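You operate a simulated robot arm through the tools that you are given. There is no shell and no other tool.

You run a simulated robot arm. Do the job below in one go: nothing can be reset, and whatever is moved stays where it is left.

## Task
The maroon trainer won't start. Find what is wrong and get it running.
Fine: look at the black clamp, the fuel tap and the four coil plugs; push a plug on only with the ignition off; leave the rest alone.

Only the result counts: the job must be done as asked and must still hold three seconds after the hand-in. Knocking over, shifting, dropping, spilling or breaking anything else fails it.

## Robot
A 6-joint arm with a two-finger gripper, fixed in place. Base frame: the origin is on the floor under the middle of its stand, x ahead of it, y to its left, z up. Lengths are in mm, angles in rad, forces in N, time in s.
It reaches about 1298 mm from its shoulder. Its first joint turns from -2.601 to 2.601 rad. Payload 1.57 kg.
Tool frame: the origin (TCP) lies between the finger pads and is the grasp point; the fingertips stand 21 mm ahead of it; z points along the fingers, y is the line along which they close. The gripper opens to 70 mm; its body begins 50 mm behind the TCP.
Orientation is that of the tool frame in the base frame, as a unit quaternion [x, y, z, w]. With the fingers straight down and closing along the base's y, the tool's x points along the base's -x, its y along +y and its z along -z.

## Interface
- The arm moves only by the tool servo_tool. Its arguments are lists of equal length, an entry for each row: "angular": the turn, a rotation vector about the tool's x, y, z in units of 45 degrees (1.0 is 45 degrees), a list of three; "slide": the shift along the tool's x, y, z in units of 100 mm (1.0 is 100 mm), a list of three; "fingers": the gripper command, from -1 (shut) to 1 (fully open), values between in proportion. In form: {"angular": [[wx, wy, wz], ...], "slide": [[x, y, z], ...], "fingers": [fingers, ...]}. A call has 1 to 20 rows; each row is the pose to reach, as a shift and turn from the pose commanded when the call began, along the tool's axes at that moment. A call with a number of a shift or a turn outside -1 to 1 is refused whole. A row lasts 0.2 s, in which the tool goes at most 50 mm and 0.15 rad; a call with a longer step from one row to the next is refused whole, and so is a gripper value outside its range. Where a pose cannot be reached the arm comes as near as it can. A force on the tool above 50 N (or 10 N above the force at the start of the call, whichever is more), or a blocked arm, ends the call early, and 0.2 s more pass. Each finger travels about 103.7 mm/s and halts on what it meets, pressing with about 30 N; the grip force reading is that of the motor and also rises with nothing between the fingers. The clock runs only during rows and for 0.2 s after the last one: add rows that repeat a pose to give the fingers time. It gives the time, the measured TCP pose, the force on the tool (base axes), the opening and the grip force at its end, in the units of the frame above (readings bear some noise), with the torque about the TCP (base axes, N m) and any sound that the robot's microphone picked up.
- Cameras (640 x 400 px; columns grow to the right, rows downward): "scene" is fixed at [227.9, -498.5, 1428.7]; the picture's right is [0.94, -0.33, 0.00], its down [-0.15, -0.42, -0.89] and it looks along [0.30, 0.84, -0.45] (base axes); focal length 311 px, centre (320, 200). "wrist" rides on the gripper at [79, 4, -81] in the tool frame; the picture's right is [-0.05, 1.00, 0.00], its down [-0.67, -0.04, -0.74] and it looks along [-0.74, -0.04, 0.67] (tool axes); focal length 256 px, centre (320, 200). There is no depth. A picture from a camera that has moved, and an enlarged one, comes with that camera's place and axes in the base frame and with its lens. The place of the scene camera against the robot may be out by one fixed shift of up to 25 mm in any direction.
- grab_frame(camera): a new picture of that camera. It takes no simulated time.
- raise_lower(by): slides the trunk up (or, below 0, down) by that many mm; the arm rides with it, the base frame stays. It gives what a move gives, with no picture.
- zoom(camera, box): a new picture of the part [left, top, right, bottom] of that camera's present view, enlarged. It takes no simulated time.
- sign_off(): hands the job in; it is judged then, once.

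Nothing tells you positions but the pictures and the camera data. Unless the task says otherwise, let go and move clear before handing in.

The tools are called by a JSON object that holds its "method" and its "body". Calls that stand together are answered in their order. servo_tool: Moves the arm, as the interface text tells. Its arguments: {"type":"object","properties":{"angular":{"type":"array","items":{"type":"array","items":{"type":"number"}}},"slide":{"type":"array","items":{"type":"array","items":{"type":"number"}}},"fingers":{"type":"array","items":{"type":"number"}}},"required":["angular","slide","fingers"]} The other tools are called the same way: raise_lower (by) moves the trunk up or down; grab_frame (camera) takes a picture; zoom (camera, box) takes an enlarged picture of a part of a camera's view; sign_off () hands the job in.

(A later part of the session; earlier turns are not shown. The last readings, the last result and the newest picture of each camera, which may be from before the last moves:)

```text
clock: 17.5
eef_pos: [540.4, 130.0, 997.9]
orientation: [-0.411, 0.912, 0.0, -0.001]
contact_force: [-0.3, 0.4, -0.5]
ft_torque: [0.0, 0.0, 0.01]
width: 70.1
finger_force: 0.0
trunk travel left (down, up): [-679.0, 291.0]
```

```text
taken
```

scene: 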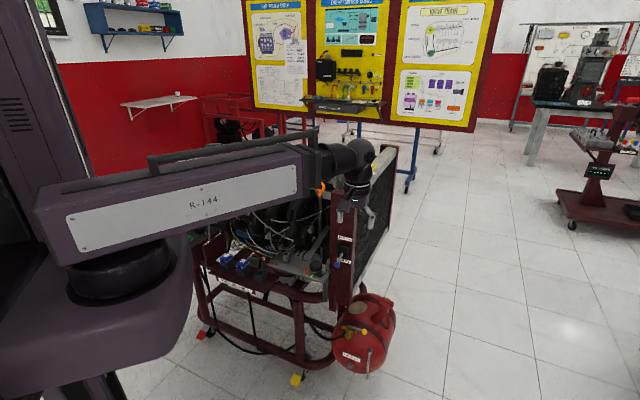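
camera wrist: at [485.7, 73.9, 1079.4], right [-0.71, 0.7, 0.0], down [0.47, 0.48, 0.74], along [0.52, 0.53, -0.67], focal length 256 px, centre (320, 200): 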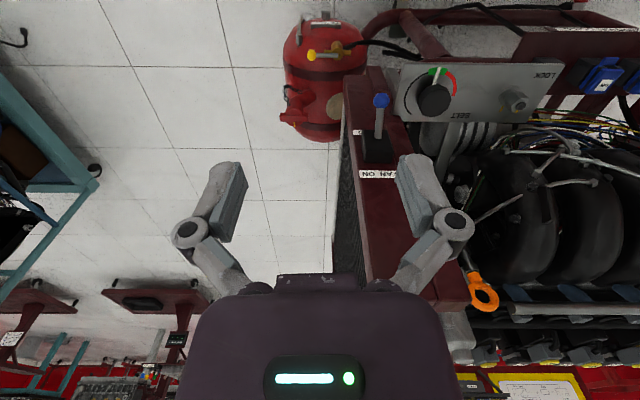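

The fuel tank and tap are visible at the top. Zooming in on the tap handle versus its body.

{"method": "zoom", "body": {"camera": "wrist", "box": [280, 10, 380, 110]}}

{"method": "zoom", "body": {"camera": "wrist", "box": [290, 20, 360, 80]}}

{"method": "zoom", "body": {"camera": "scene", "box": [320, 290, 400, 370]}}

```text
4.00 times, centred on (330, 60) of wrist
camera zoom: at [485.7, 73.9, 1079.4], right [-0.71, 0.7, 0.0], down [0.47, 0.48, 0.74], along [0.52, 0.53, -0.67], focal length 1024 px, centre (280, 760)
```

zoom: 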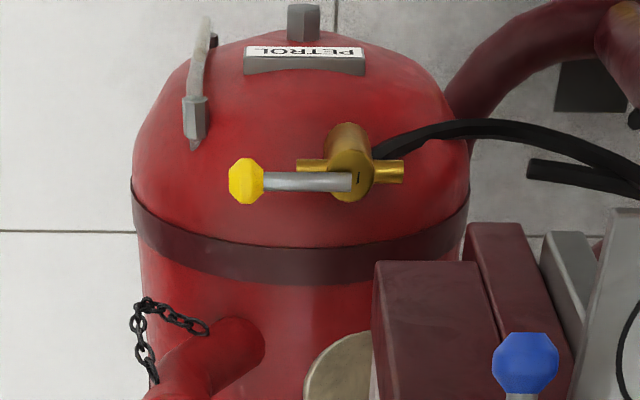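

```text
6.67 times, centred on (325, 50) of wrist
camera zoom: at [485.7, 73.9, 1079.4], right [-0.71, 0.7, 0.0], down [0.47, 0.48, 0.74], along [0.52, 0.53, -0.67], focal length 1707 px, centre (287, 1200)
```

zoom: 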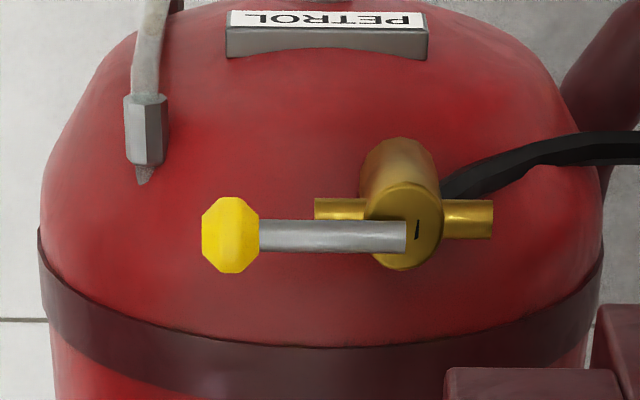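

```text
5.00 times, centred on (360, 330) of scene
camera zoom: at [227.9, -498.5, 1428.7], right [0.94, -0.33, 0.0], down [-0.15, -0.42, -0.89], along [0.3, 0.84, -0.45], focal length 1554 px, centre (120, -450)
```

zoom: 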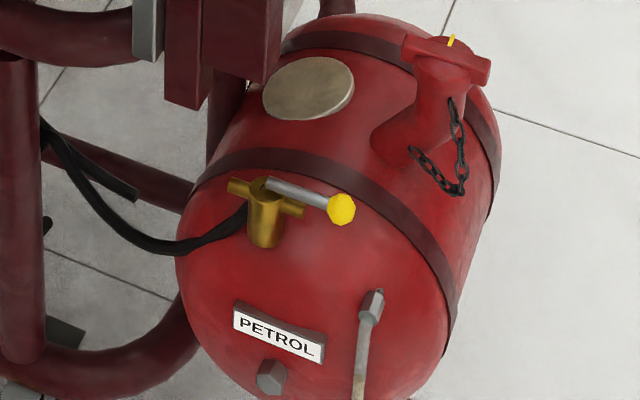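

The tap handle lies in line with its pipe, so the tap is open; the faults are the raised black clamp and plug 2 off its coil. I'll check the arm's own shape in the scene view so I know its clearance above the gripper.

{"method": "zoom", "body": {"camera": "scene", "box": [240, 100, 432, 220]}}

{"method": "zoom", "body": {"camera": "scene", "box": [0, 100, 320, 300]}}

```text
3.33 times, centred on (336, 160) of scene
camera zoom: at [227.9, -498.5, 1428.7], right [0.94, -0.33, 0.0], down [-0.15, -0.42, -0.89], along [0.3, 0.84, -0.45], focal length 1036 px, centre (267, 333)
```

zoom: 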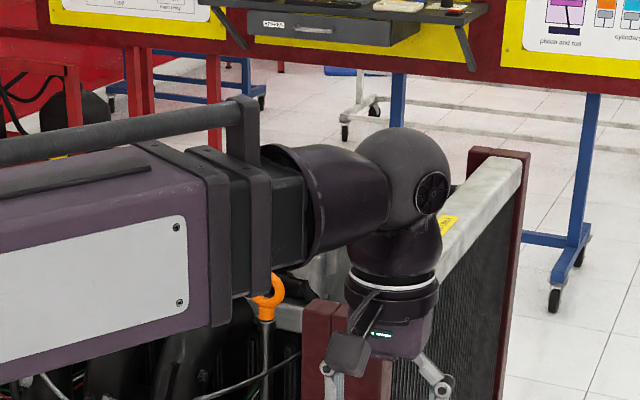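

```text
2.00 times, centred on (160, 200) of scene
camera zoom: at [227.9, -498.5, 1428.7], right [0.94, -0.33, 0.0], down [-0.15, -0.42, -0.89], along [0.3, 0.84, -0.45], focal length 622 px, centre (640, 200)
```

zoom: 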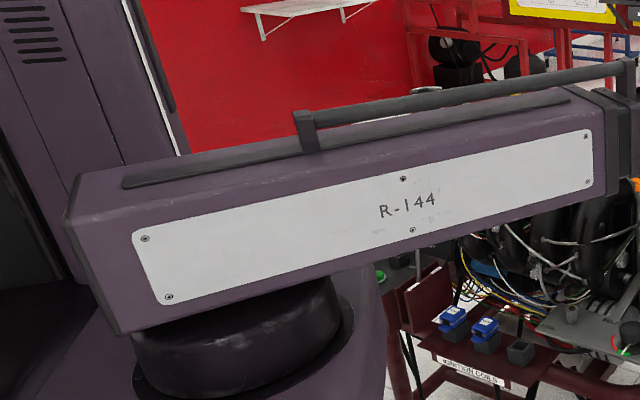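

The arm is a telescoping link about 135–155 mm above the TCP, so I must watch what's beneath it. First job is plug 2 (ignition is OFF): I'll raise the trunk and travel to hover behind plug 2, whose tag is near (564,698,990).

{"method": "raise_lower", "body": {"by": 150}}

{"method": "servo_tool", "body": {"angular": [[0, 0, 0], [0, 0, 0], [0, 0, 0], [0, 0, 0]], "slide": [[-0.24, 0.22, 0.0], [-0.48, 0.45, 0.0], [-0.73, 0.67, 0.0], [-0.97, 0.9, 0.0]], "fingers": [1, 1, 1, 1]}}

{"method": "servo_tool", "body": {"angular": [[0, 0, 0], [0, 0, 0], [0, 0, 0], [0, 0, 0]], "slide": [[-0.24, 0.22, 0.0], [-0.48, 0.45, 0.0], [-0.73, 0.67, 0.0], [-0.97, 0.9, 0.0]], "fingers": [1, 1, 1, 1]}}

{"method": "servo_tool", "body": {"angular": [[0, 0, 0.02], [0, 0, 0.04], [0, 0, 0.06], [0, 0, 0.08]], "slide": [[-0.24, 0.22, 0.0], [-0.48, 0.45, 0.0], [-0.73, 0.67, 0.0], [-0.97, 0.9, 0.0]], "fingers": [0.5, 0, -0.5, -1]}}

{"method": "grab_frame", "body": {"camera": "wrist"}}

{"method": "grab_frame", "body": {"camera": "scene"}}

```text
clock: 19.3
eef_pos: [541.8, 131.8, 1148.2]
orientation: [-0.411, 0.912, 0.0, 0.0]
contact_force: [-0.3, -0.1, 0.9]
ft_torque: [-0.04, -0.01, 0.04]
width: 70.0
finger_force: 0.0
trunk travel left (down, up): [-829.0, 141.0]
```

```text
clock: 20.3
eef_pos: [540.8, 264.5, 1147.3]
orientation: [-0.411, 0.912, 0.0, 0.0]
contact_force: [0.7, -0.2, -0.4]
ft_torque: [-0.01, -0.05, 0.01]
width: 69.7
finger_force: 0.1
trunk travel left (down, up): [-829.0, 141.0]
```

```text
clock: 21.3
eef_pos: [534.1, 395.1, 1148.2]
orientation: [-0.411, 0.912, 0.0, 0.0]
contact_force: [-0.7, 0.1, 0.3]
ft_torque: [0.0, -0.01, -0.01]
width: 70.0
finger_force: 0.0
trunk travel left (down, up): [-829.0, 141.0]
```

```text
clock: 22.3
eef_pos: [531.3, 529.5, 1148.4]
orientation: [-0.383, 0.924, 0.0, 0.0]
contact_force: [0.2, 0.4, 0.1]
ft_torque: [-0.05, 0.01, -0.01]
width: 0.0
finger_force: 28.5
trunk travel left (down, up): [-829.0, 141.0]
```

```text
taken
camera wrist: at [472.6, 476.1, 1229.1], right [-0.67, 0.74, 0.0], down [0.5, 0.45, 0.74], along [0.55, 0.5, -0.67], focal length 256 px, centre (320, 200)
```

wrist: 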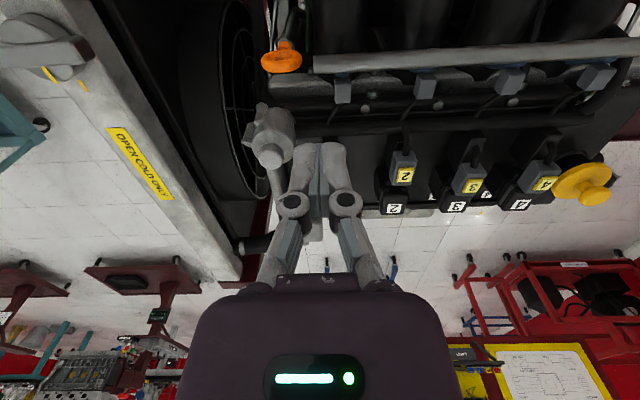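

```text
taken
```

scene: 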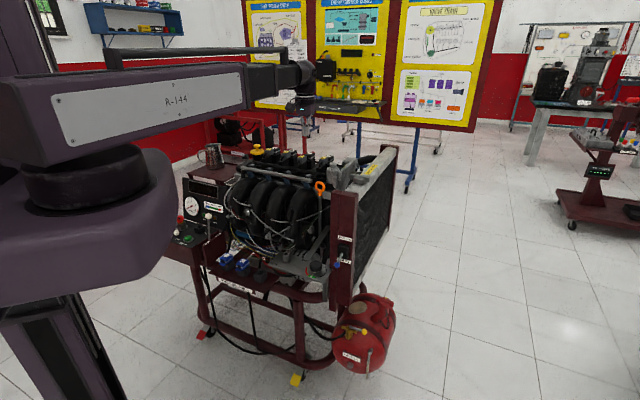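

I see plugs 2, 3, 4 to the right of the gripper now, with fingers closed. Zooming in for precise alignment of the row.

{"method": "zoom", "body": {"camera": "wrist", "box": [360, 120, 560, 230]}}

{"method": "zoom", "body": {"camera": "wrist", "box": [360, 120, 450, 220]}}

```text
3.20 times, centred on (460, 175) of wrist
camera zoom: at [472.6, 476.1, 1229.1], right [-0.67, 0.74, 0.0], down [0.5, 0.45, 0.74], along [0.55, 0.5, -0.67], focal length 819 px, centre (-128, 280)
```

zoom: 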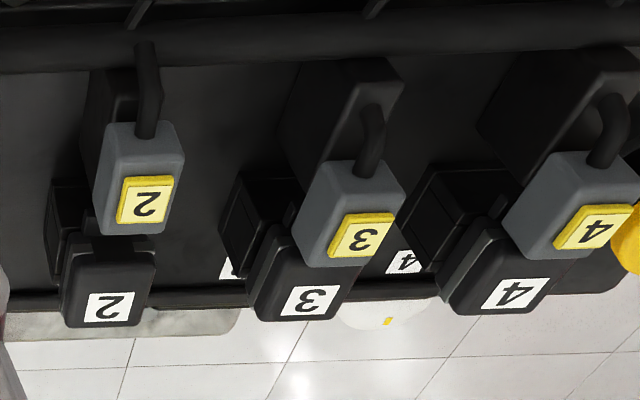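

```text
4.00 times, centred on (405, 170) of wrist
camera zoom: at [472.6, 476.1, 1229.1], right [-0.67, 0.74, 0.0], down [0.5, 0.45, 0.74], along [0.55, 0.5, -0.67], focal length 1024 px, centre (-20, 320)
```

zoom: 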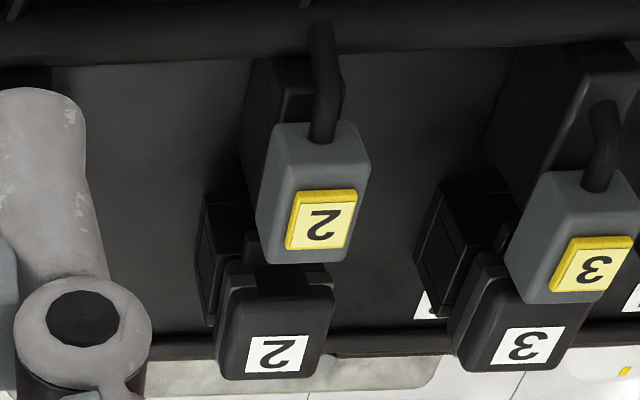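

The trainer's long axis lies at 135° in the base frame and the coil/plug direction at 45°: plug 2's tag is at (558,693,998), 27 mm short of seated (others 49.5 mm from their coil tag, this one 77 mm). I'll place closed fingers behind plug 2 and lower stepwise.

{"method": "servo_tool", "body": {"angular": [[0, 0, 0], [0, 0, 0], [0, 0, 0], [0, 0, 0], [0, 0, 0]], "slide": [[-0.17, 0.19, 0.0], [-0.34, 0.38, 0.0], [-0.51, 0.58, 0.0], [-0.68, 0.77, 0.0], [-0.83, 0.96, 0.0]], "fingers": [-1, -1, -1, -1, -1]}}

{"method": "raise_lower", "body": {"by": -90}}

{"method": "grab_frame", "body": {"camera": "wrist"}}

{"method": "zoom", "body": {"camera": "scene", "box": [230, 100, 390, 200]}}

```text
clock: 23.5
eef_pos: [522.2, 654.6, 1148.0]
orientation: [-0.383, 0.924, 0.0, -0.001]
contact_force: [-0.3, -0.8, -0.1]
ft_torque: [-0.03, -0.01, -0.03]
width: 0.0
finger_force: 29.1
trunk travel left (down, up): [-829.0, 141.0]
```

```text
clock: 24.7
eef_pos: [522.5, 654.6, 1059.2]
orientation: [-0.383, 0.924, 0.0, 0.0]
contact_force: [0.5, -0.3, -1.0]
ft_torque: [0.02, 0.01, 0.0]
width: 0.0
finger_force: 28.3
trunk travel left (down, up): [-739.0, 231.0]
```

```text
taken
camera wrist: at [463.6, 600.9, 1139.4], right [-0.67, 0.74, 0.0], down [0.5, 0.45, 0.74], along [0.55, 0.5, -0.67], focal length 256 px, centre (320, 200)
```

wrist: 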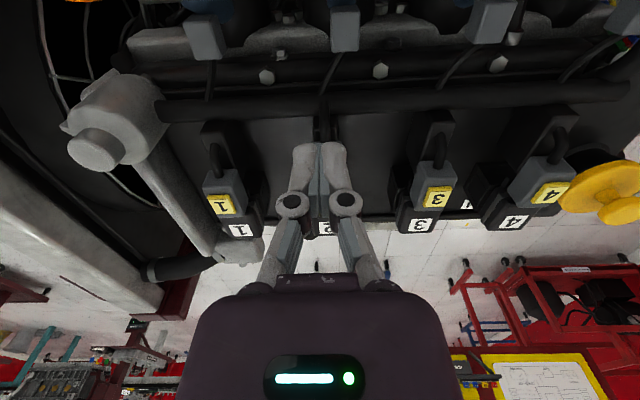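

```text
4.00 times, centred on (310, 150) of scene
camera zoom: at [227.9, -498.5, 1428.7], right [0.94, -0.33, 0.0], down [-0.15, -0.42, -0.89], along [0.3, 0.84, -0.45], focal length 1243 px, centre (360, 400)
```

zoom: 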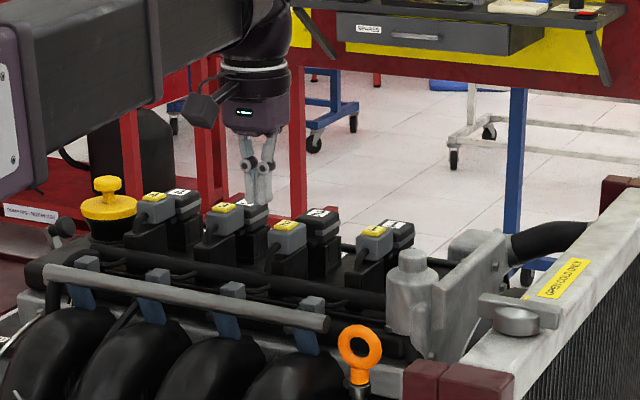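

The fingers are lined up with plug 2, just behind it. I'll lower in two steps and check.

{"method": "raise_lower", "body": {"by": -35}}

{"method": "zoom", "body": {"camera": "scene", "box": [260, 120, 356, 180]}}

{"method": "zoom", "body": {"camera": "wrist", "box": [240, 80, 420, 260]}}

```text
clock: 25.5
eef_pos: [523.6, 653.7, 1022.5]
orientation: [-0.383, 0.924, 0.0, 0.0]
contact_force: [-0.1, -0.2, -0.4]
ft_torque: [0.02, 0.01, -0.01]
width: 0.0
finger_force: 28.8
trunk travel left (down, up): [-704.0, 266.0]
```

```text
6.67 times, centred on (308, 150) of scene
camera zoom: at [227.9, -498.5, 1428.7], right [0.94, -0.33, 0.0], down [-0.15, -0.42, -0.89], along [0.3, 0.84, -0.45], focal length 2072 px, centre (400, 533)
```

zoom: 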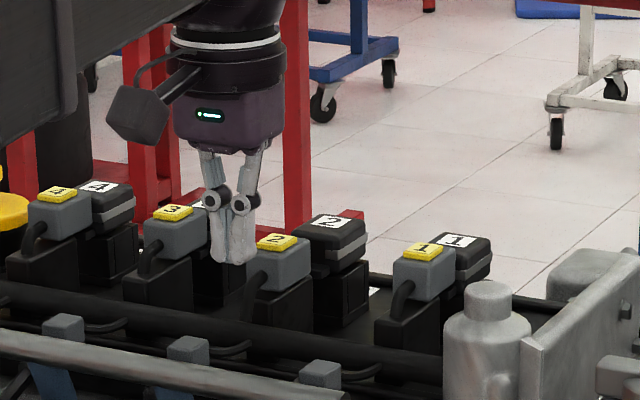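

```text
2.22 times, centred on (330, 170) of wrist
camera zoom: at [463.5, 600.9, 1104.4], right [-0.67, 0.74, 0.0], down [0.5, 0.45, 0.74], along [0.55, 0.5, -0.67], focal length 569 px, centre (298, 267)
```

zoom: 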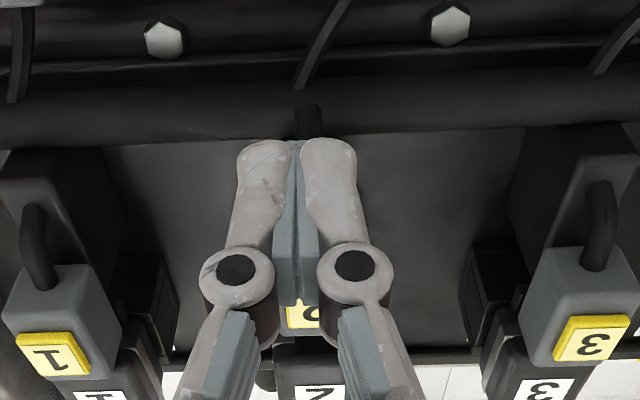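

Alignment with plug 2 is within about 2 mm. Lowering the last 20 mm, then easing forward to contact.

{"method": "raise_lower", "body": {"by": -20}}

{"method": "servo_tool", "body": {"angular": [[0, 0, 0], [0, 0, 0], [0, 0, 0]], "slide": [[-0.1, 0.01, 0.0], [-0.2, 0.02, 0.0], [-0.25, 0.02, 0.0]], "fingers": [-1, -1, -1]}}

{"method": "zoom", "body": {"camera": "scene", "box": [260, 120, 356, 180]}}

{"method": "zoom", "body": {"camera": "wrist", "box": [240, 80, 420, 260]}}

```text
clock: 26.2
eef_pos: [524.5, 654.7, 1003.1]
orientation: [-0.383, 0.924, 0.0, 0.0]
contact_force: [0.6, 0.3, 0.0]
ft_torque: [-0.03, 0.01, -0.02]
width: 0.0
finger_force: 29.5
trunk travel left (down, up): [-684.0, 286.0]
```

```text
clock: 27.0
eef_pos: [538.8, 674.3, 1002.8]
orientation: [-0.383, 0.924, 0.0, 0.0]
contact_force: [0.1, -0.9, -0.2]
ft_torque: [0.03, -0.01, 0.01]
width: 0.0
finger_force: 28.7
trunk travel left (down, up): [-684.0, 286.0]
```

```text
6.67 times, centred on (308, 150) of scene
camera zoom: at [227.9, -498.5, 1428.7], right [0.94, -0.33, 0.0], down [-0.15, -0.42, -0.89], along [0.3, 0.84, -0.45], focal length 2072 px, centre (400, 533)
```

zoom: 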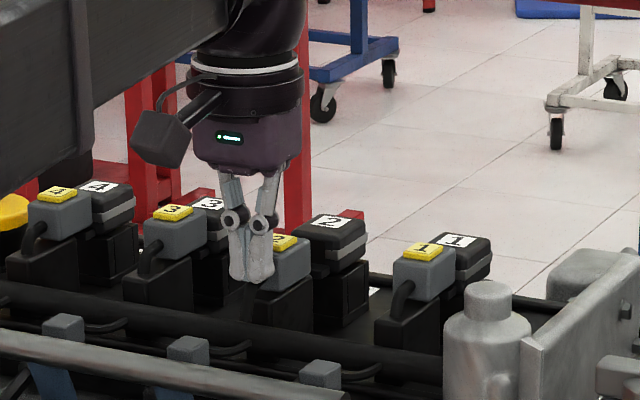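

```text
2.22 times, centred on (330, 170) of wrist
camera zoom: at [479.8, 620.7, 1084.3], right [-0.67, 0.74, 0.0], down [0.5, 0.45, 0.74], along [0.55, 0.5, -0.67], focal length 569 px, centre (298, 267)
```

zoom: 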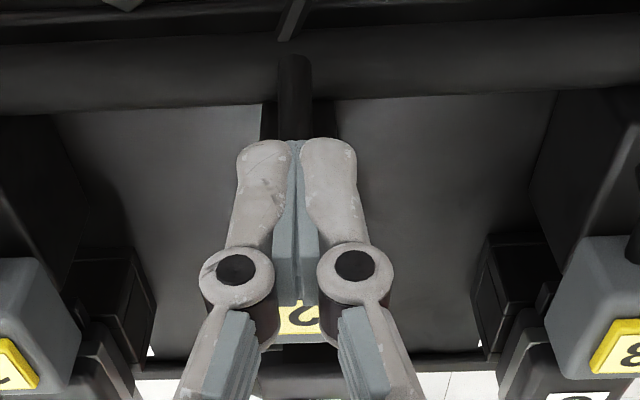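

The fingertips are just short of plug 2's back. I'll push gently in 4 mm steps toward the coil.

{"method": "servo_tool", "body": {"angular": [[0, 0, 0], [0, 0, 0], [0, 0, 0], [0, 0, 0], [0, 0, 0]], "slide": [[-0.04, 0.0, 0.0], [-0.08, 0.0, 0.0], [-0.12, 0.0, 0.0], [-0.16, 0.0, 0.0], [-0.2, 0.0, 0.0]], "fingers": [-1, -1, -1, -1, -1]}}

{"method": "zoom", "body": {"camera": "scene", "box": [260, 120, 356, 180]}}

{"method": "zoom", "body": {"camera": "wrist", "box": [240, 80, 420, 260]}}

```text
clock: 28.2
eef_pos: [554.3, 688.1, 1002.5]
orientation: [-0.383, 0.924, 0.001, 0.0]
contact_force: [-0.4, -0.6, -0.9]
ft_torque: [0.02, 0.02, 0.02]
width: 6.1
finger_force: 28.5
trunk travel left (down, up): [-684.0, 286.0]
```

```text
6.67 times, centred on (308, 150) of scene
camera zoom: at [227.9, -498.5, 1428.7], right [0.94, -0.33, 0.0], down [-0.15, -0.42, -0.89], along [0.3, 0.84, -0.45], focal length 2072 px, centre (400, 533)
```

zoom: 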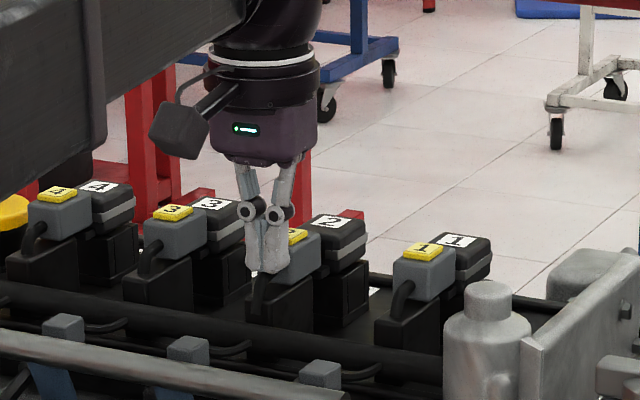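

```text
2.22 times, centred on (330, 170) of wrist
camera zoom: at [493.8, 634.3, 1084.3], right [-0.67, 0.74, 0.0], down [0.5, 0.45, 0.75], along [0.55, 0.5, -0.67], focal length 569 px, centre (298, 267)
```

zoom: 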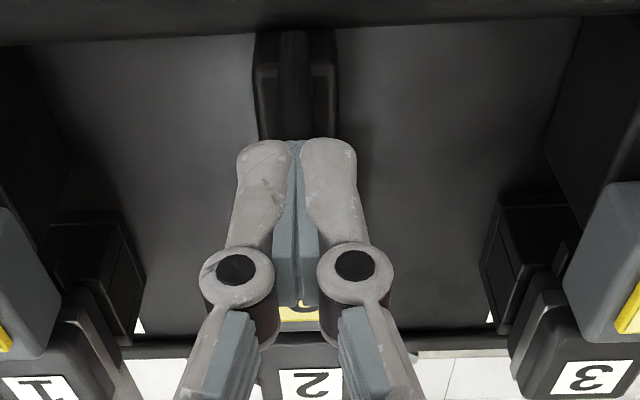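

Plug 2 is moving onto its coil; the fingers were nudged open 6 mm, likely by the cable. I'll continue pushing gently to the seated depth.

{"method": "servo_tool", "body": {"angular": [[0, 0, 0], [0, 0, 0], [0, 0, 0], [0, 0, 0], [0, 0, 0]], "slide": [[-0.03, 0.0, 0.0], [-0.06, 0.0, 0.0], [-0.09, 0.0, 0.0], [-0.12, 0.0, 0.0], [-0.15, 0.0, 0.0]], "fingers": [-1, -1, -1, -1, -1]}}

{"method": "zoom", "body": {"camera": "scene", "box": [260, 120, 356, 180]}}

{"method": "zoom", "body": {"camera": "wrist", "box": [240, 80, 420, 260]}}

```text
clock: 29.4
eef_pos: [562.7, 695.9, 1003.1]
orientation: [-0.383, 0.924, -0.001, -0.002]
contact_force: [-19.7, -16.7, -12.2]
ft_torque: [-0.29, 0.36, -0.01]
width: 6.0
finger_force: 29.0
trunk travel left (down, up): [-684.0, 286.0]
```

```text
6.67 times, centred on (308, 150) of scene
camera zoom: at [227.9, -498.5, 1428.7], right [0.94, -0.33, 0.0], down [-0.15, -0.42, -0.89], along [0.3, 0.84, -0.45], focal length 2072 px, centre (400, 533)
```

zoom: 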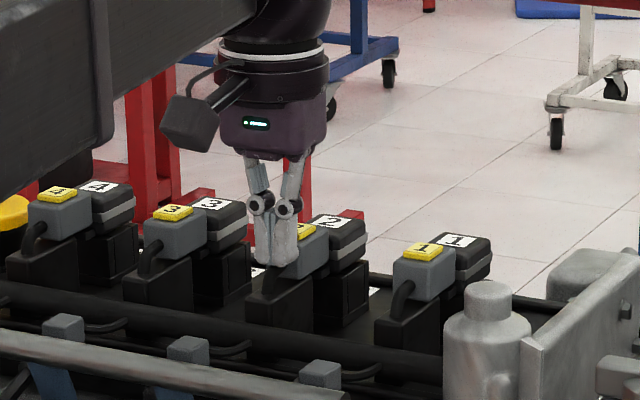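

```text
2.22 times, centred on (330, 170) of wrist
camera zoom: at [502.3, 642.5, 1085.4], right [-0.67, 0.74, 0.0], down [0.5, 0.45, 0.74], along [0.55, 0.5, -0.67], focal length 569 px, centre (298, 267)
```

zoom: 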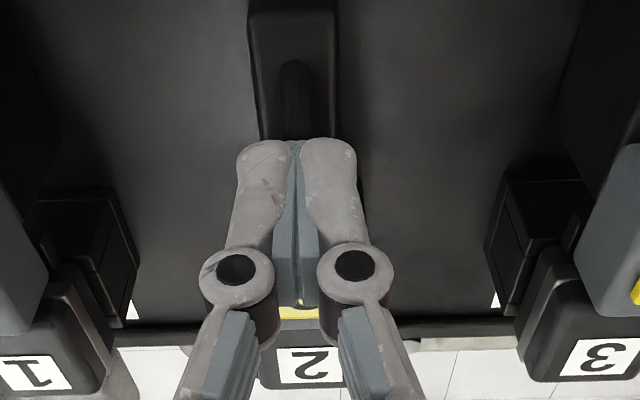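

The plug now resists with about 26 N, near the expected seated depth. I'll push slightly more to make sure it is home, then back off and look.

{"method": "servo_tool", "body": {"angular": [[0, 0, 0], [0, 0, 0], [0, 0, 0], [0, 0, 0]], "slide": [[-0.02, 0.0, 0.0], [-0.04, 0.0, 0.0], [-0.06, 0.0, 0.0], [-0.06, 0.0, 0.0]], "fingers": [-1, -1, -1, -1]}}

{"method": "zoom", "body": {"camera": "scene", "box": [260, 120, 356, 180]}}

```text
clock: 30.1
eef_pos: [562.9, 695.7, 1004.3]
orientation: [-0.384, 0.923, -0.004, -0.007]
contact_force: [-14.0, -10.8, -0.4]
ft_torque: [-0.15, 0.21, 0.02]
width: 5.9
finger_force: 28.6
trunk travel left (down, up): [-684.0, 286.0]
stopped in row 3: the force on the tool passed its limit at 52 N (the readings are from after the stop); the commanded pose is now the measured one
```

```text
6.67 times, centred on (308, 150) of scene
camera zoom: at [227.9, -498.5, 1428.7], right [0.94, -0.33, 0.0], down [-0.15, -0.42, -0.89], along [0.3, 0.84, -0.45], focal length 2072 px, centre (400, 533)
```

zoom: 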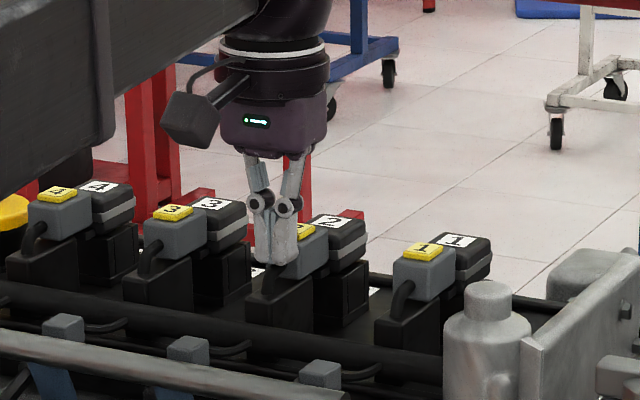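

It reached a hard stop at 52 N. The fingers straddle something about 6 mm wide, so I'll open them a little before backing away so nothing gets pulled.

{"method": "servo_tool", "body": {"angular": [[0, 0, 0], [0, 0, 0], [0, 0, 0], [0, 0, 0], [0, 0, 0], [0, 0, 0], [0, 0, 0]], "slide": [[0.0, 0.0, 0.0], [0.0, 0.0, 0.0], [0.05, 0.0, 0.0], [0.12, 0.0, 0.0], [0.2, 0.0, 0.0], [0.28, 0.0, 0.0], [0.35, 0.0, 0.0]], "fingers": [-0.5, -0.3, -0.3, -0.3, -0.3, -0.3, -0.3]}}

{"method": "raise_lower", "body": {"by": 90}}

{"method": "grab_frame", "body": {"camera": "wrist"}}

{"method": "zoom", "body": {"camera": "scene", "box": [260, 120, 356, 180]}}

```text
clock: 31.7
eef_pos: [540.5, 671.2, 1003.1]
orientation: [-0.383, 0.924, -0.004, -0.006]
contact_force: [0.0, 0.3, -0.3]
ft_torque: [-0.03, -0.01, 0.0]
width: 24.3
finger_force: 0.1
trunk travel left (down, up): [-684.0, 286.0]
```

```text
clock: 32.9
eef_pos: [540.7, 671.4, 1093.1]
orientation: [-0.383, 0.924, -0.003, -0.005]
contact_force: [0.2, 0.9, -0.2]
ft_torque: [-0.02, 0.0, 0.04]
width: 24.9
finger_force: 0.1
trunk travel left (down, up): [-774.0, 196.0]
```

```text
taken
camera wrist: at [481.2, 619.3, 1175.2], right [-0.67, 0.74, 0.0], down [0.5, 0.45, 0.74], along [0.55, 0.49, -0.68], focal length 256 px, centre (320, 200)
```

wrist: 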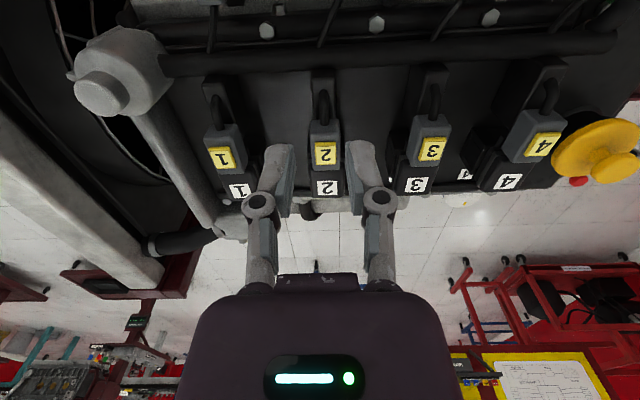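

```text
6.67 times, centred on (308, 150) of scene
camera zoom: at [227.9, -498.5, 1428.7], right [0.94, -0.33, 0.0], down [-0.15, -0.42, -0.89], along [0.3, 0.84, -0.45], focal length 2072 px, centre (400, 533)
```

zoom: 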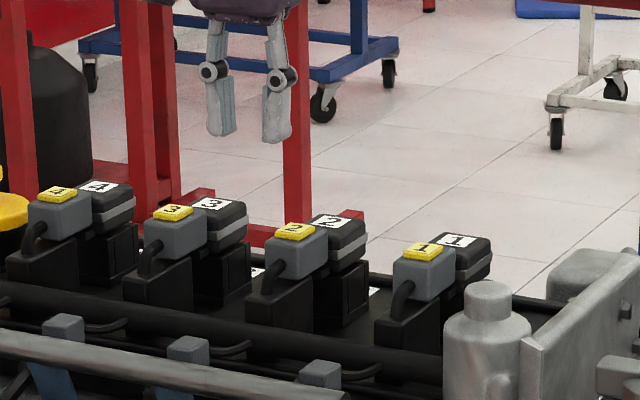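

Plug 2 is now seated, matching the others. Next is the black clamp; I'll raise up and move over that area to measure the jug, oil cap and clamp carefully, since the arm must pass between them.

{"method": "raise_lower", "body": {"by": 110}}

{"method": "servo_tool", "body": {"angular": [[0, 0, -0.16], [0, 0, -0.32], [0, 0, -0.48], [0, 0, -0.64], [0, 0, -0.8]], "slide": [[-0.02, 0.18, 0.0], [-0.04, 0.36, 0.0], [-0.06, 0.54, 0.0], [-0.08, 0.72, 0.0], [-0.1, 0.9, 0.0]], "fingers": [0, 0, 0, 0, 0]}}

{"method": "grab_frame", "body": {"camera": "wrist"}}

```text
clock: 34.3
eef_pos: [540.9, 671.0, 1202.8]
orientation: [-0.382, 0.924, -0.003, -0.006]
contact_force: [-1.2, -0.5, -0.5]
ft_torque: [0.01, 0.0, 0.02]
width: 24.7
finger_force: 0.0
trunk travel left (down, up): [-884.0, 86.0]
```

```text
clock: 35.5
eef_pos: [481.1, 742.5, 1202.8]
orientation: [-0.65, 0.76, 0.0, -0.006]
contact_force: [0.1, -0.3, 0.2]
ft_torque: [-0.01, -0.01, 0.0]
width: 35.0
finger_force: 0.0
trunk travel left (down, up): [-884.0, 86.0]
```

```text
taken
camera wrist: at [465.3, 665.7, 1285.1], right [-0.98, 0.21, 0.01], down [0.14, 0.66, 0.74], along [0.15, 0.72, -0.68], focal length 256 px, centre (320, 200)
```

wrist: 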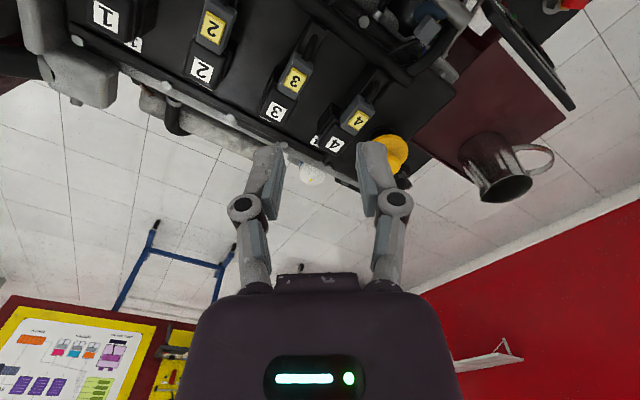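

The jug and shelf are clearly visible at the right. I'll zoom on the jug and the plug row, then take another view from a different position to triangulate.

{"method": "zoom", "body": {"camera": "wrist", "box": [400, 60, 580, 220]}}

{"method": "servo_tool", "body": {"angular": [[0, 0, 0], [0, 0, 0], [0, 0, 0], [0, 0, 0]], "slide": [[-0.25, 0.25, 0.0], [-0.5, 0.5, 0.0], [-0.7, 0.75, 0.0], [-0.9, 1.0, 0.0]], "fingers": [0, 0, 0, 0]}}

{"method": "servo_tool", "body": {"angular": [[0, 0, 0], [0, 0, 0], [0, 0, 0], [0, 0, 0]], "slide": [[-0.25, 0.1, 0.0], [-0.5, 0.2, 0.0], [-0.7, 0.3, 0.0], [-0.9, 0.4, 0.0]], "fingers": [0, 0, 0, 0]}}

{"method": "grab_frame", "body": {"camera": "wrist"}}

{"method": "zoom", "body": {"camera": "scene", "box": [120, 20, 300, 170]}}

```text
2.50 times, centred on (490, 140) of wrist
camera zoom: at [465.3, 665.7, 1285.1], right [-0.98, 0.21, 0.01], down [0.14, 0.66, 0.74], along [0.15, 0.72, -0.68], focal length 640 px, centre (-105, 350)
```

zoom: 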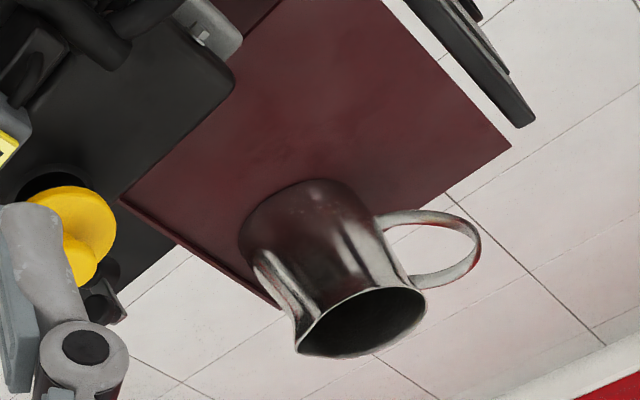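

```text
clock: 36.5
eef_pos: [395.6, 847.4, 1201.4]
orientation: [-0.65, 0.76, -0.001, -0.007]
contact_force: [-0.7, 0.0, -0.6]
ft_torque: [0.02, 0.04, -0.01]
width: 35.2
finger_force: 0.1
trunk travel left (down, up): [-884.0, 86.0]
```

```text
clock: 37.5
eef_pos: [371.3, 941.4, 1202.8]
orientation: [-0.65, 0.76, -0.001, -0.007]
contact_force: [0.5, 0.0, -0.3]
ft_torque: [0.02, -0.03, -0.01]
width: 35.2
finger_force: 0.2
trunk travel left (down, up): [-884.0, 86.0]
```

```text
taken
camera wrist: at [354.9, 864.8, 1284.9], right [-0.98, 0.21, 0.01], down [0.14, 0.66, 0.74], along [0.15, 0.72, -0.68], focal length 256 px, centre (320, 200)
```

wrist: 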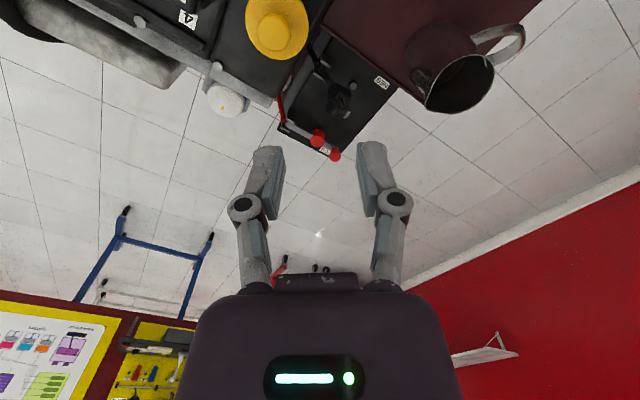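

```text
2.67 times, centred on (210, 95) of scene
camera zoom: at [227.9, -498.5, 1428.7], right [0.94, -0.33, 0.0], down [-0.15, -0.42, -0.89], along [0.3, 0.84, -0.45], focal length 829 px, centre (613, 480)
```

zoom: 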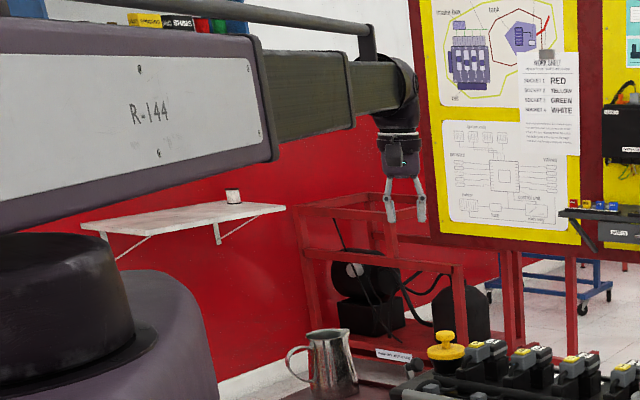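

Now a second viewpoint with the same orientation; I'll zoom on the jug, oil cap and battery from here.

{"method": "zoom", "body": {"camera": "wrist", "box": [380, 0, 540, 120]}}

{"method": "zoom", "body": {"camera": "wrist", "box": [220, 0, 420, 170]}}

{"method": "zoom", "body": {"camera": "wrist", "box": [280, 50, 400, 170]}}

```text
3.33 times, centred on (460, 60) of wrist
camera zoom: at [354.9, 864.8, 1284.9], right [-0.98, 0.21, 0.01], down [0.14, 0.66, 0.74], along [0.15, 0.72, -0.68], focal length 853 px, centre (-147, 667)
```

zoom: 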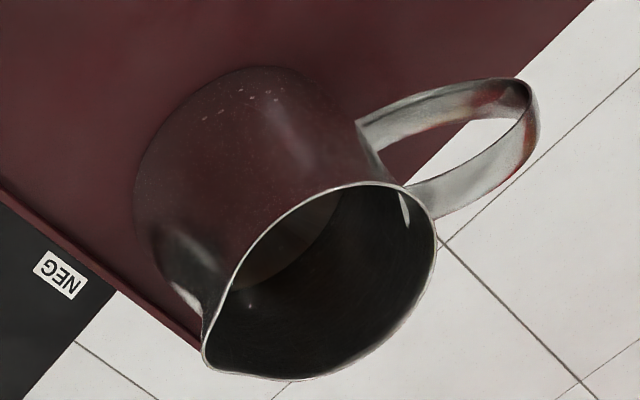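

```text
2.35 times, centred on (320, 85) of wrist
camera zoom: at [354.9, 864.8, 1284.9], right [-0.98, 0.21, 0.01], down [0.14, 0.66, 0.74], along [0.15, 0.72, -0.68], focal length 602 px, centre (320, 471)
```

zoom: 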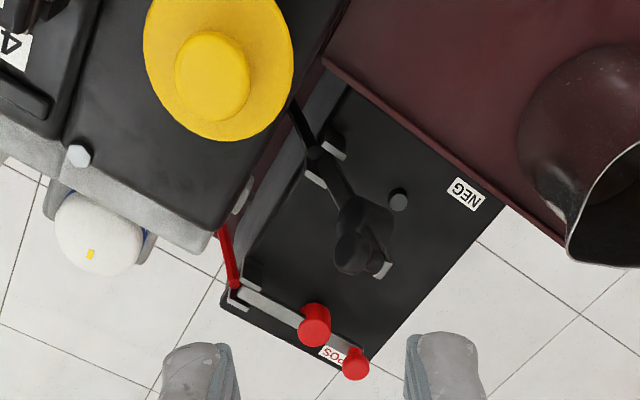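

```text
3.33 times, centred on (340, 110) of wrist
camera zoom: at [354.9, 864.8, 1284.9], right [-0.98, 0.21, 0.01], down [0.14, 0.66, 0.74], along [0.15, 0.72, -0.68], focal length 853 px, centre (253, 500)
```

zoom: 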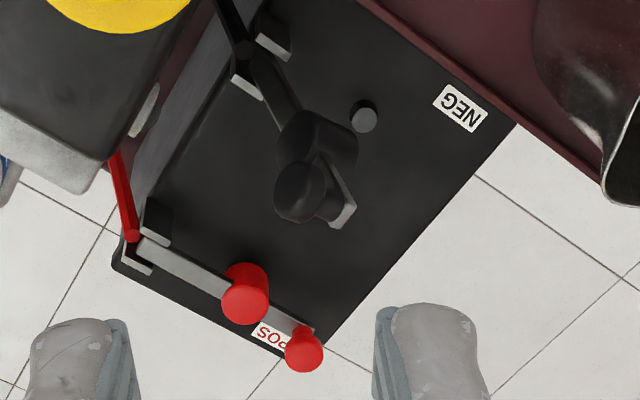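

Measured: NEG post top (331,1103,752), raised black knob (372,1069,893), jug rim centre (227,1013) top z≈1003, oil cap (412,927) top z≈991, engine end at a safe distance from the knob. I'll rotate the tool so the fingers close along the hinge axis and the camera faces outward.

{"method": "servo_tool", "body": {"angular": [[0, 0, 0.19], [0, 0, 0.38], [0, 0, 0.57], [0, 0, 0.76], [0, 0, 0.95]], "slide": [[0, 0, 0], [0, 0, 0], [0, 0, 0], [0, 0, 0], [0, 0, 0]], "fingers": [-0.5, -1, -1, -1, -1]}}

{"method": "servo_tool", "body": {"angular": [[0, 0, 0.19], [0, 0, 0.38], [0, 0, 0.57], [0, 0, 0.76], [0, 0, 0.95]], "slide": [[0, 0, 0], [0, 0, 0], [0, 0, 0], [0, 0, 0], [0, 0, 0]], "fingers": [-1, -1, -1, -1, -1]}}

{"method": "servo_tool", "body": {"angular": [[0, 0, 0.19], [0, 0, 0.38], [0, 0, 0.57], [0, 0, 0.76], [0, 0, 0.9]], "slide": [[0, 0, 0], [0, 0, 0], [0, 0, 0], [0, 0, 0], [0, 0, 0]], "fingers": [-1, -1, -1, -1, -1]}}

{"method": "grab_frame", "body": {"camera": "wrist"}}

{"method": "zoom", "body": {"camera": "scene", "box": [120, 20, 300, 170]}}

```text
clock: 38.7
eef_pos: [371.6, 941.4, 1203.9]
orientation: [-0.327, 0.945, -0.004, -0.005]
contact_force: [0.1, -0.2, -0.4]
ft_torque: [0.0, 0.0, -0.01]
width: 0.0
finger_force: 28.4
trunk travel left (down, up): [-884.0, 86.0]
```

```text
clock: 39.9
eef_pos: [374.0, 941.4, 1202.2]
orientation: [0.04, 0.999, -0.005, -0.003]
contact_force: [0.1, -0.3, -0.4]
ft_torque: [-0.03, 0.02, 0.02]
width: 0.0
finger_force: 29.1
trunk travel left (down, up): [-884.0, 86.0]
```

```text
clock: 41.1
eef_pos: [372.7, 941.9, 1202.8]
orientation: [0.384, 0.924, -0.007, -0.001]
contact_force: [-0.7, 0.9, -0.1]
ft_torque: [0.02, 0.01, -0.01]
width: 0.0
finger_force: 29.0
trunk travel left (down, up): [-884.0, 86.0]
```

```text
taken
camera wrist: at [320.3, 1002.2, 1284.1], right [0.74, 0.67, -0.01], down [0.45, -0.49, 0.75], along [0.49, -0.56, -0.67], focal length 256 px, centre (320, 200)
```

wrist: 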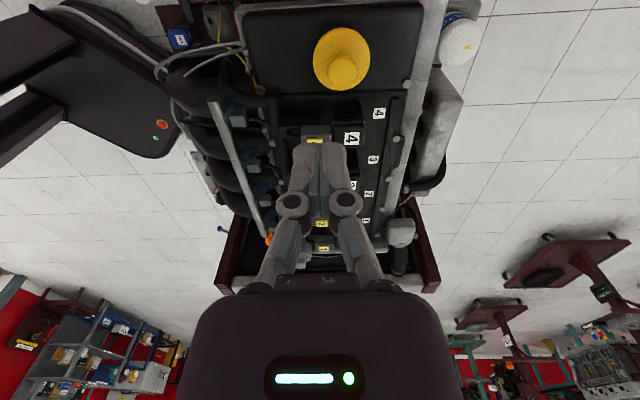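

```text
2.67 times, centred on (210, 95) of scene
camera zoom: at [227.9, -498.5, 1428.7], right [0.94, -0.33, 0.0], down [-0.15, -0.42, -0.89], along [0.3, 0.84, -0.45], focal length 829 px, centre (613, 480)
```

zoom: 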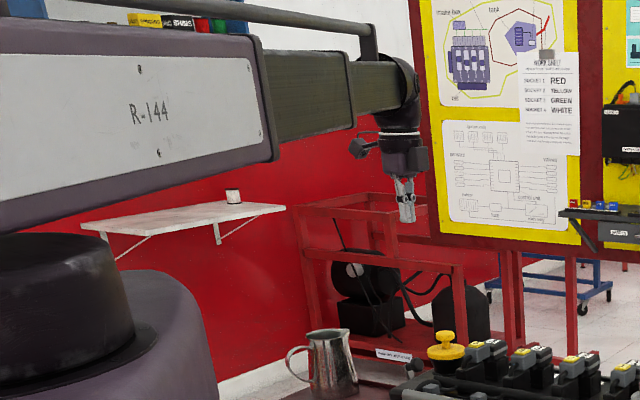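

The tool is at the wanted orientation, looking along the engine from its end. Now I'll move above the gap between engine end and raised clamp, and lower in stages.

{"method": "servo_tool", "body": {"angular": [[0, 0, 0], [0, 0, 0], [0, 0, 0], [0, 0, 0]], "slide": [[0.15, 0.22, 0], [0.3, 0.44, 0], [0.45, 0.66, 0], [0.6, 0.88, 0]], "fingers": [-1, -1, -1, -1]}}

{"method": "raise_lower", "body": {"by": -180}}

{"method": "grab_frame", "body": {"camera": "wrist"}}

{"method": "zoom", "body": {"camera": "scene", "box": [160, 60, 320, 180]}}

```text
clock: 42.1
eef_pos: [395.4, 1046.9, 1202.5]
orientation: [0.384, 0.923, -0.007, -0.001]
contact_force: [0.2, -0.2, 0.1]
ft_torque: [-0.03, 0.0, 0.01]
width: 0.1
finger_force: 28.2
out of reach, approached as far as the arm can: row 2, 3, 4
trunk travel left (down, up): [-884.0, 86.0]
```

```text
clock: 44.1
eef_pos: [395.3, 1045.5, 1023.9]
orientation: [0.384, 0.924, -0.005, -0.002]
contact_force: [-0.7, 0.0, -0.2]
ft_torque: [-0.01, 0.02, 0.01]
width: 0.2
finger_force: 28.2
trunk travel left (down, up): [-704.0, 266.0]
```

```text
taken
camera wrist: at [342.6, 1105.5, 1104.2], right [0.74, 0.67, -0.01], down [0.45, -0.49, 0.75], along [0.49, -0.56, -0.67], focal length 256 px, centre (320, 200)
```

wrist: 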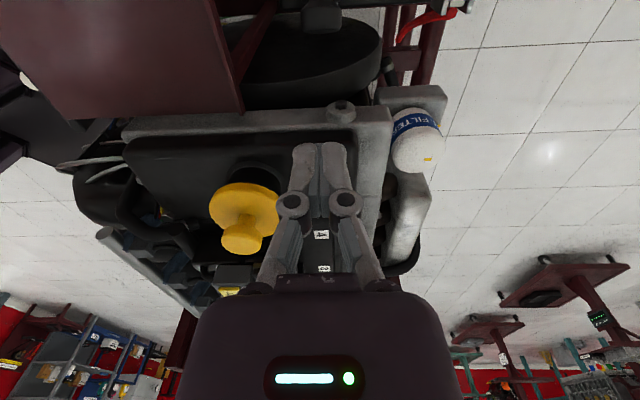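

```text
3.33 times, centred on (240, 120) of scene
camera zoom: at [227.9, -498.5, 1428.7], right [0.94, -0.33, 0.0], down [-0.15, -0.42, -0.89], along [0.3, 0.84, -0.45], focal length 1036 px, centre (587, 467)
```

zoom: 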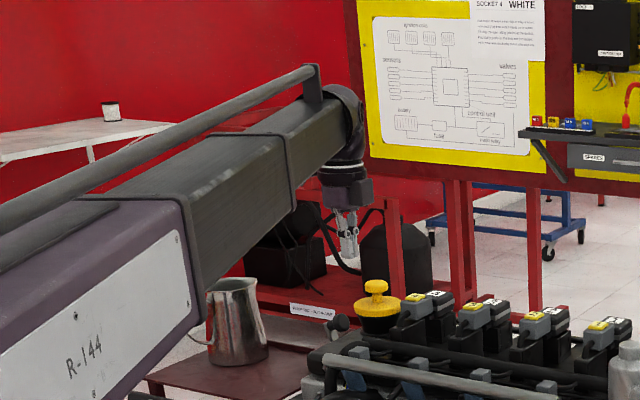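

I'm above the gap now with the engine end plate in view; the clamp is at the very top edge of the wrist picture. Let me zoom there to check relative position.

{"method": "zoom", "body": {"camera": "wrist", "box": [220, 0, 480, 160]}}

{"method": "zoom", "body": {"camera": "scene", "box": [220, 100, 284, 180]}}

```text
2.46 times, centred on (350, 80) of wrist
camera zoom: at [342.6, 1105.5, 1104.2], right [0.74, 0.67, -0.01], down [0.45, -0.49, 0.75], along [0.49, -0.56, -0.67], focal length 630 px, centre (246, 495)
```

zoom: 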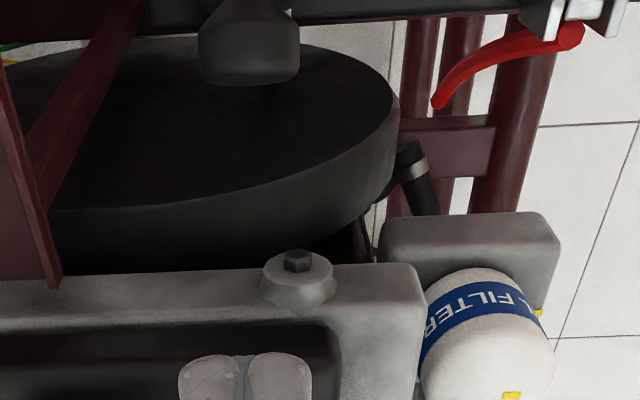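

```text
5.00 times, centred on (252, 140) of scene
camera zoom: at [227.9, -498.5, 1428.7], right [0.94, -0.33, 0.0], down [-0.15, -0.42, -0.89], along [0.3, 0.84, -0.45], focal length 1554 px, centre (660, 500)
```

zoom: 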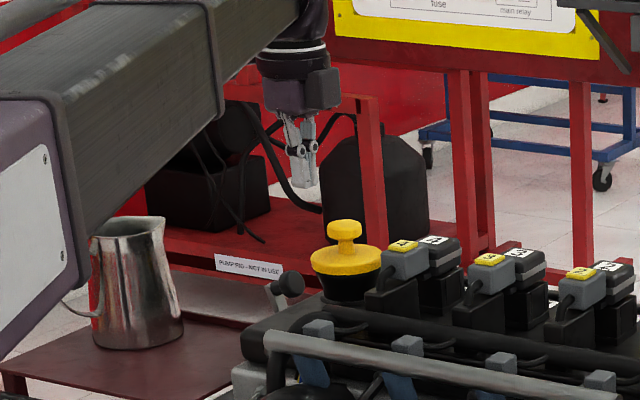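

The fingertips sit between the engine end plate and the black clamp knob as intended. Lowering to knob height in two steps.

{"method": "raise_lower", "body": {"by": -80}}

{"method": "zoom", "body": {"camera": "wrist", "box": [220, 0, 420, 160]}}

{"method": "zoom", "body": {"camera": "scene", "box": [200, 100, 296, 180]}}

```text
clock: 45.3
eef_pos: [395.0, 1046.7, 943.3]
orientation: [0.383, 0.924, -0.006, -0.002]
contact_force: [-0.8, -0.9, -0.1]
ft_torque: [0.0, -0.02, -0.01]
width: 0.1
finger_force: 29.0
trunk travel left (down, up): [-624.0, 346.0]
```

```text
2.50 times, centred on (320, 80) of wrist
camera zoom: at [342.5, 1105.4, 1024.3], right [0.74, 0.67, -0.01], down [0.45, -0.49, 0.75], along [0.49, -0.56, -0.67], focal length 640 px, centre (320, 500)
```

zoom: 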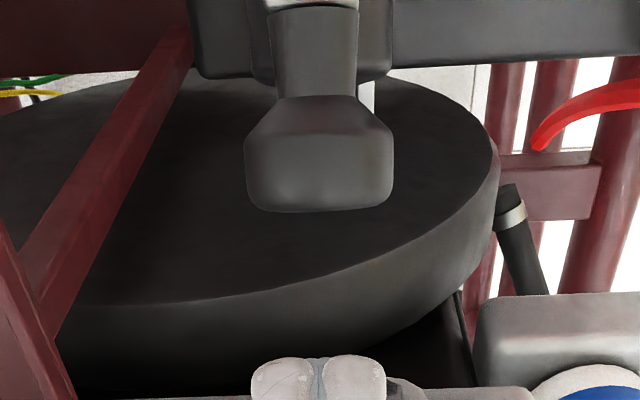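

```text
5.00 times, centred on (248, 140) of scene
camera zoom: at [227.9, -498.5, 1428.7], right [0.94, -0.33, 0.0], down [-0.15, -0.42, -0.89], along [0.3, 0.84, -0.45], focal length 1554 px, centre (680, 500)
```

zoom: 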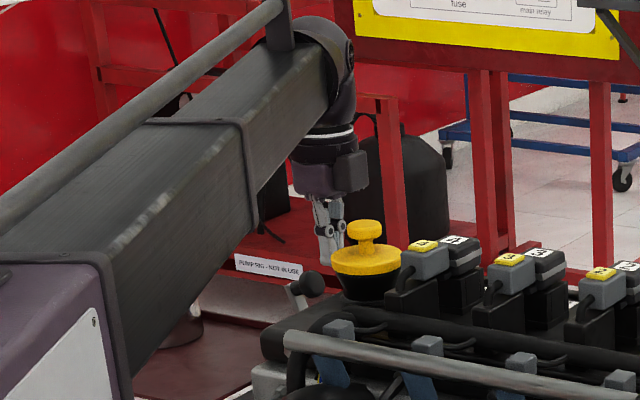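

The closed fingertips line up with the knob head and sit on its engine side. I'll lower the last 48 mm, then push the knob outward gently.

{"method": "raise_lower", "body": {"by": -48}}

{"method": "zoom", "body": {"camera": "wrist", "box": [220, 0, 420, 160]}}

{"method": "zoom", "body": {"camera": "scene", "box": [200, 100, 296, 180]}}

```text
clock: 46.2
eef_pos: [394.7, 1045.5, 894.6]
orientation: [0.383, 0.924, -0.006, -0.001]
contact_force: [0.1, 0.5, 0.4]
ft_torque: [-0.03, -0.01, -0.02]
width: 0.0
finger_force: 29.2
trunk travel left (down, up): [-576.0, 394.0]
```

```text
2.50 times, centred on (320, 80) of wrist
camera zoom: at [342.5, 1105.4, 976.3], right [0.74, 0.67, -0.01], down [0.45, -0.49, 0.75], along [0.49, -0.56, -0.67], focal length 640 px, centre (320, 500)
```

zoom: 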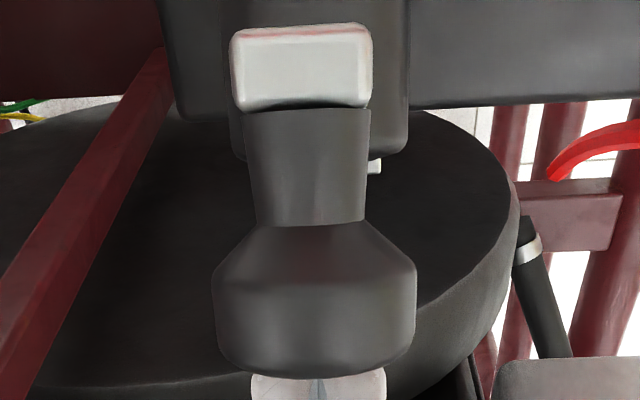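

```text
5.00 times, centred on (248, 140) of scene
camera zoom: at [227.9, -498.5, 1428.7], right [0.94, -0.33, 0.0], down [-0.15, -0.42, -0.89], along [0.3, 0.84, -0.45], focal length 1554 px, centre (680, 500)
```

zoom: 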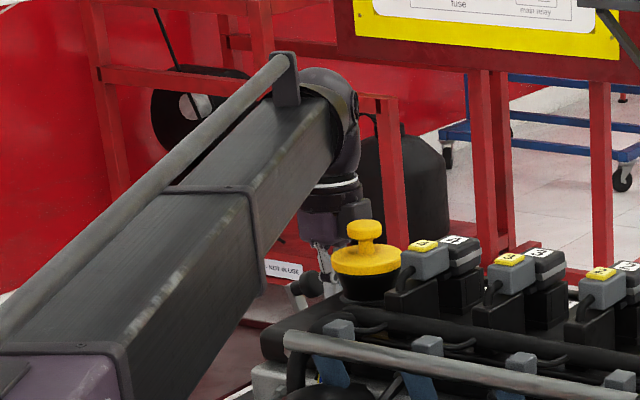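

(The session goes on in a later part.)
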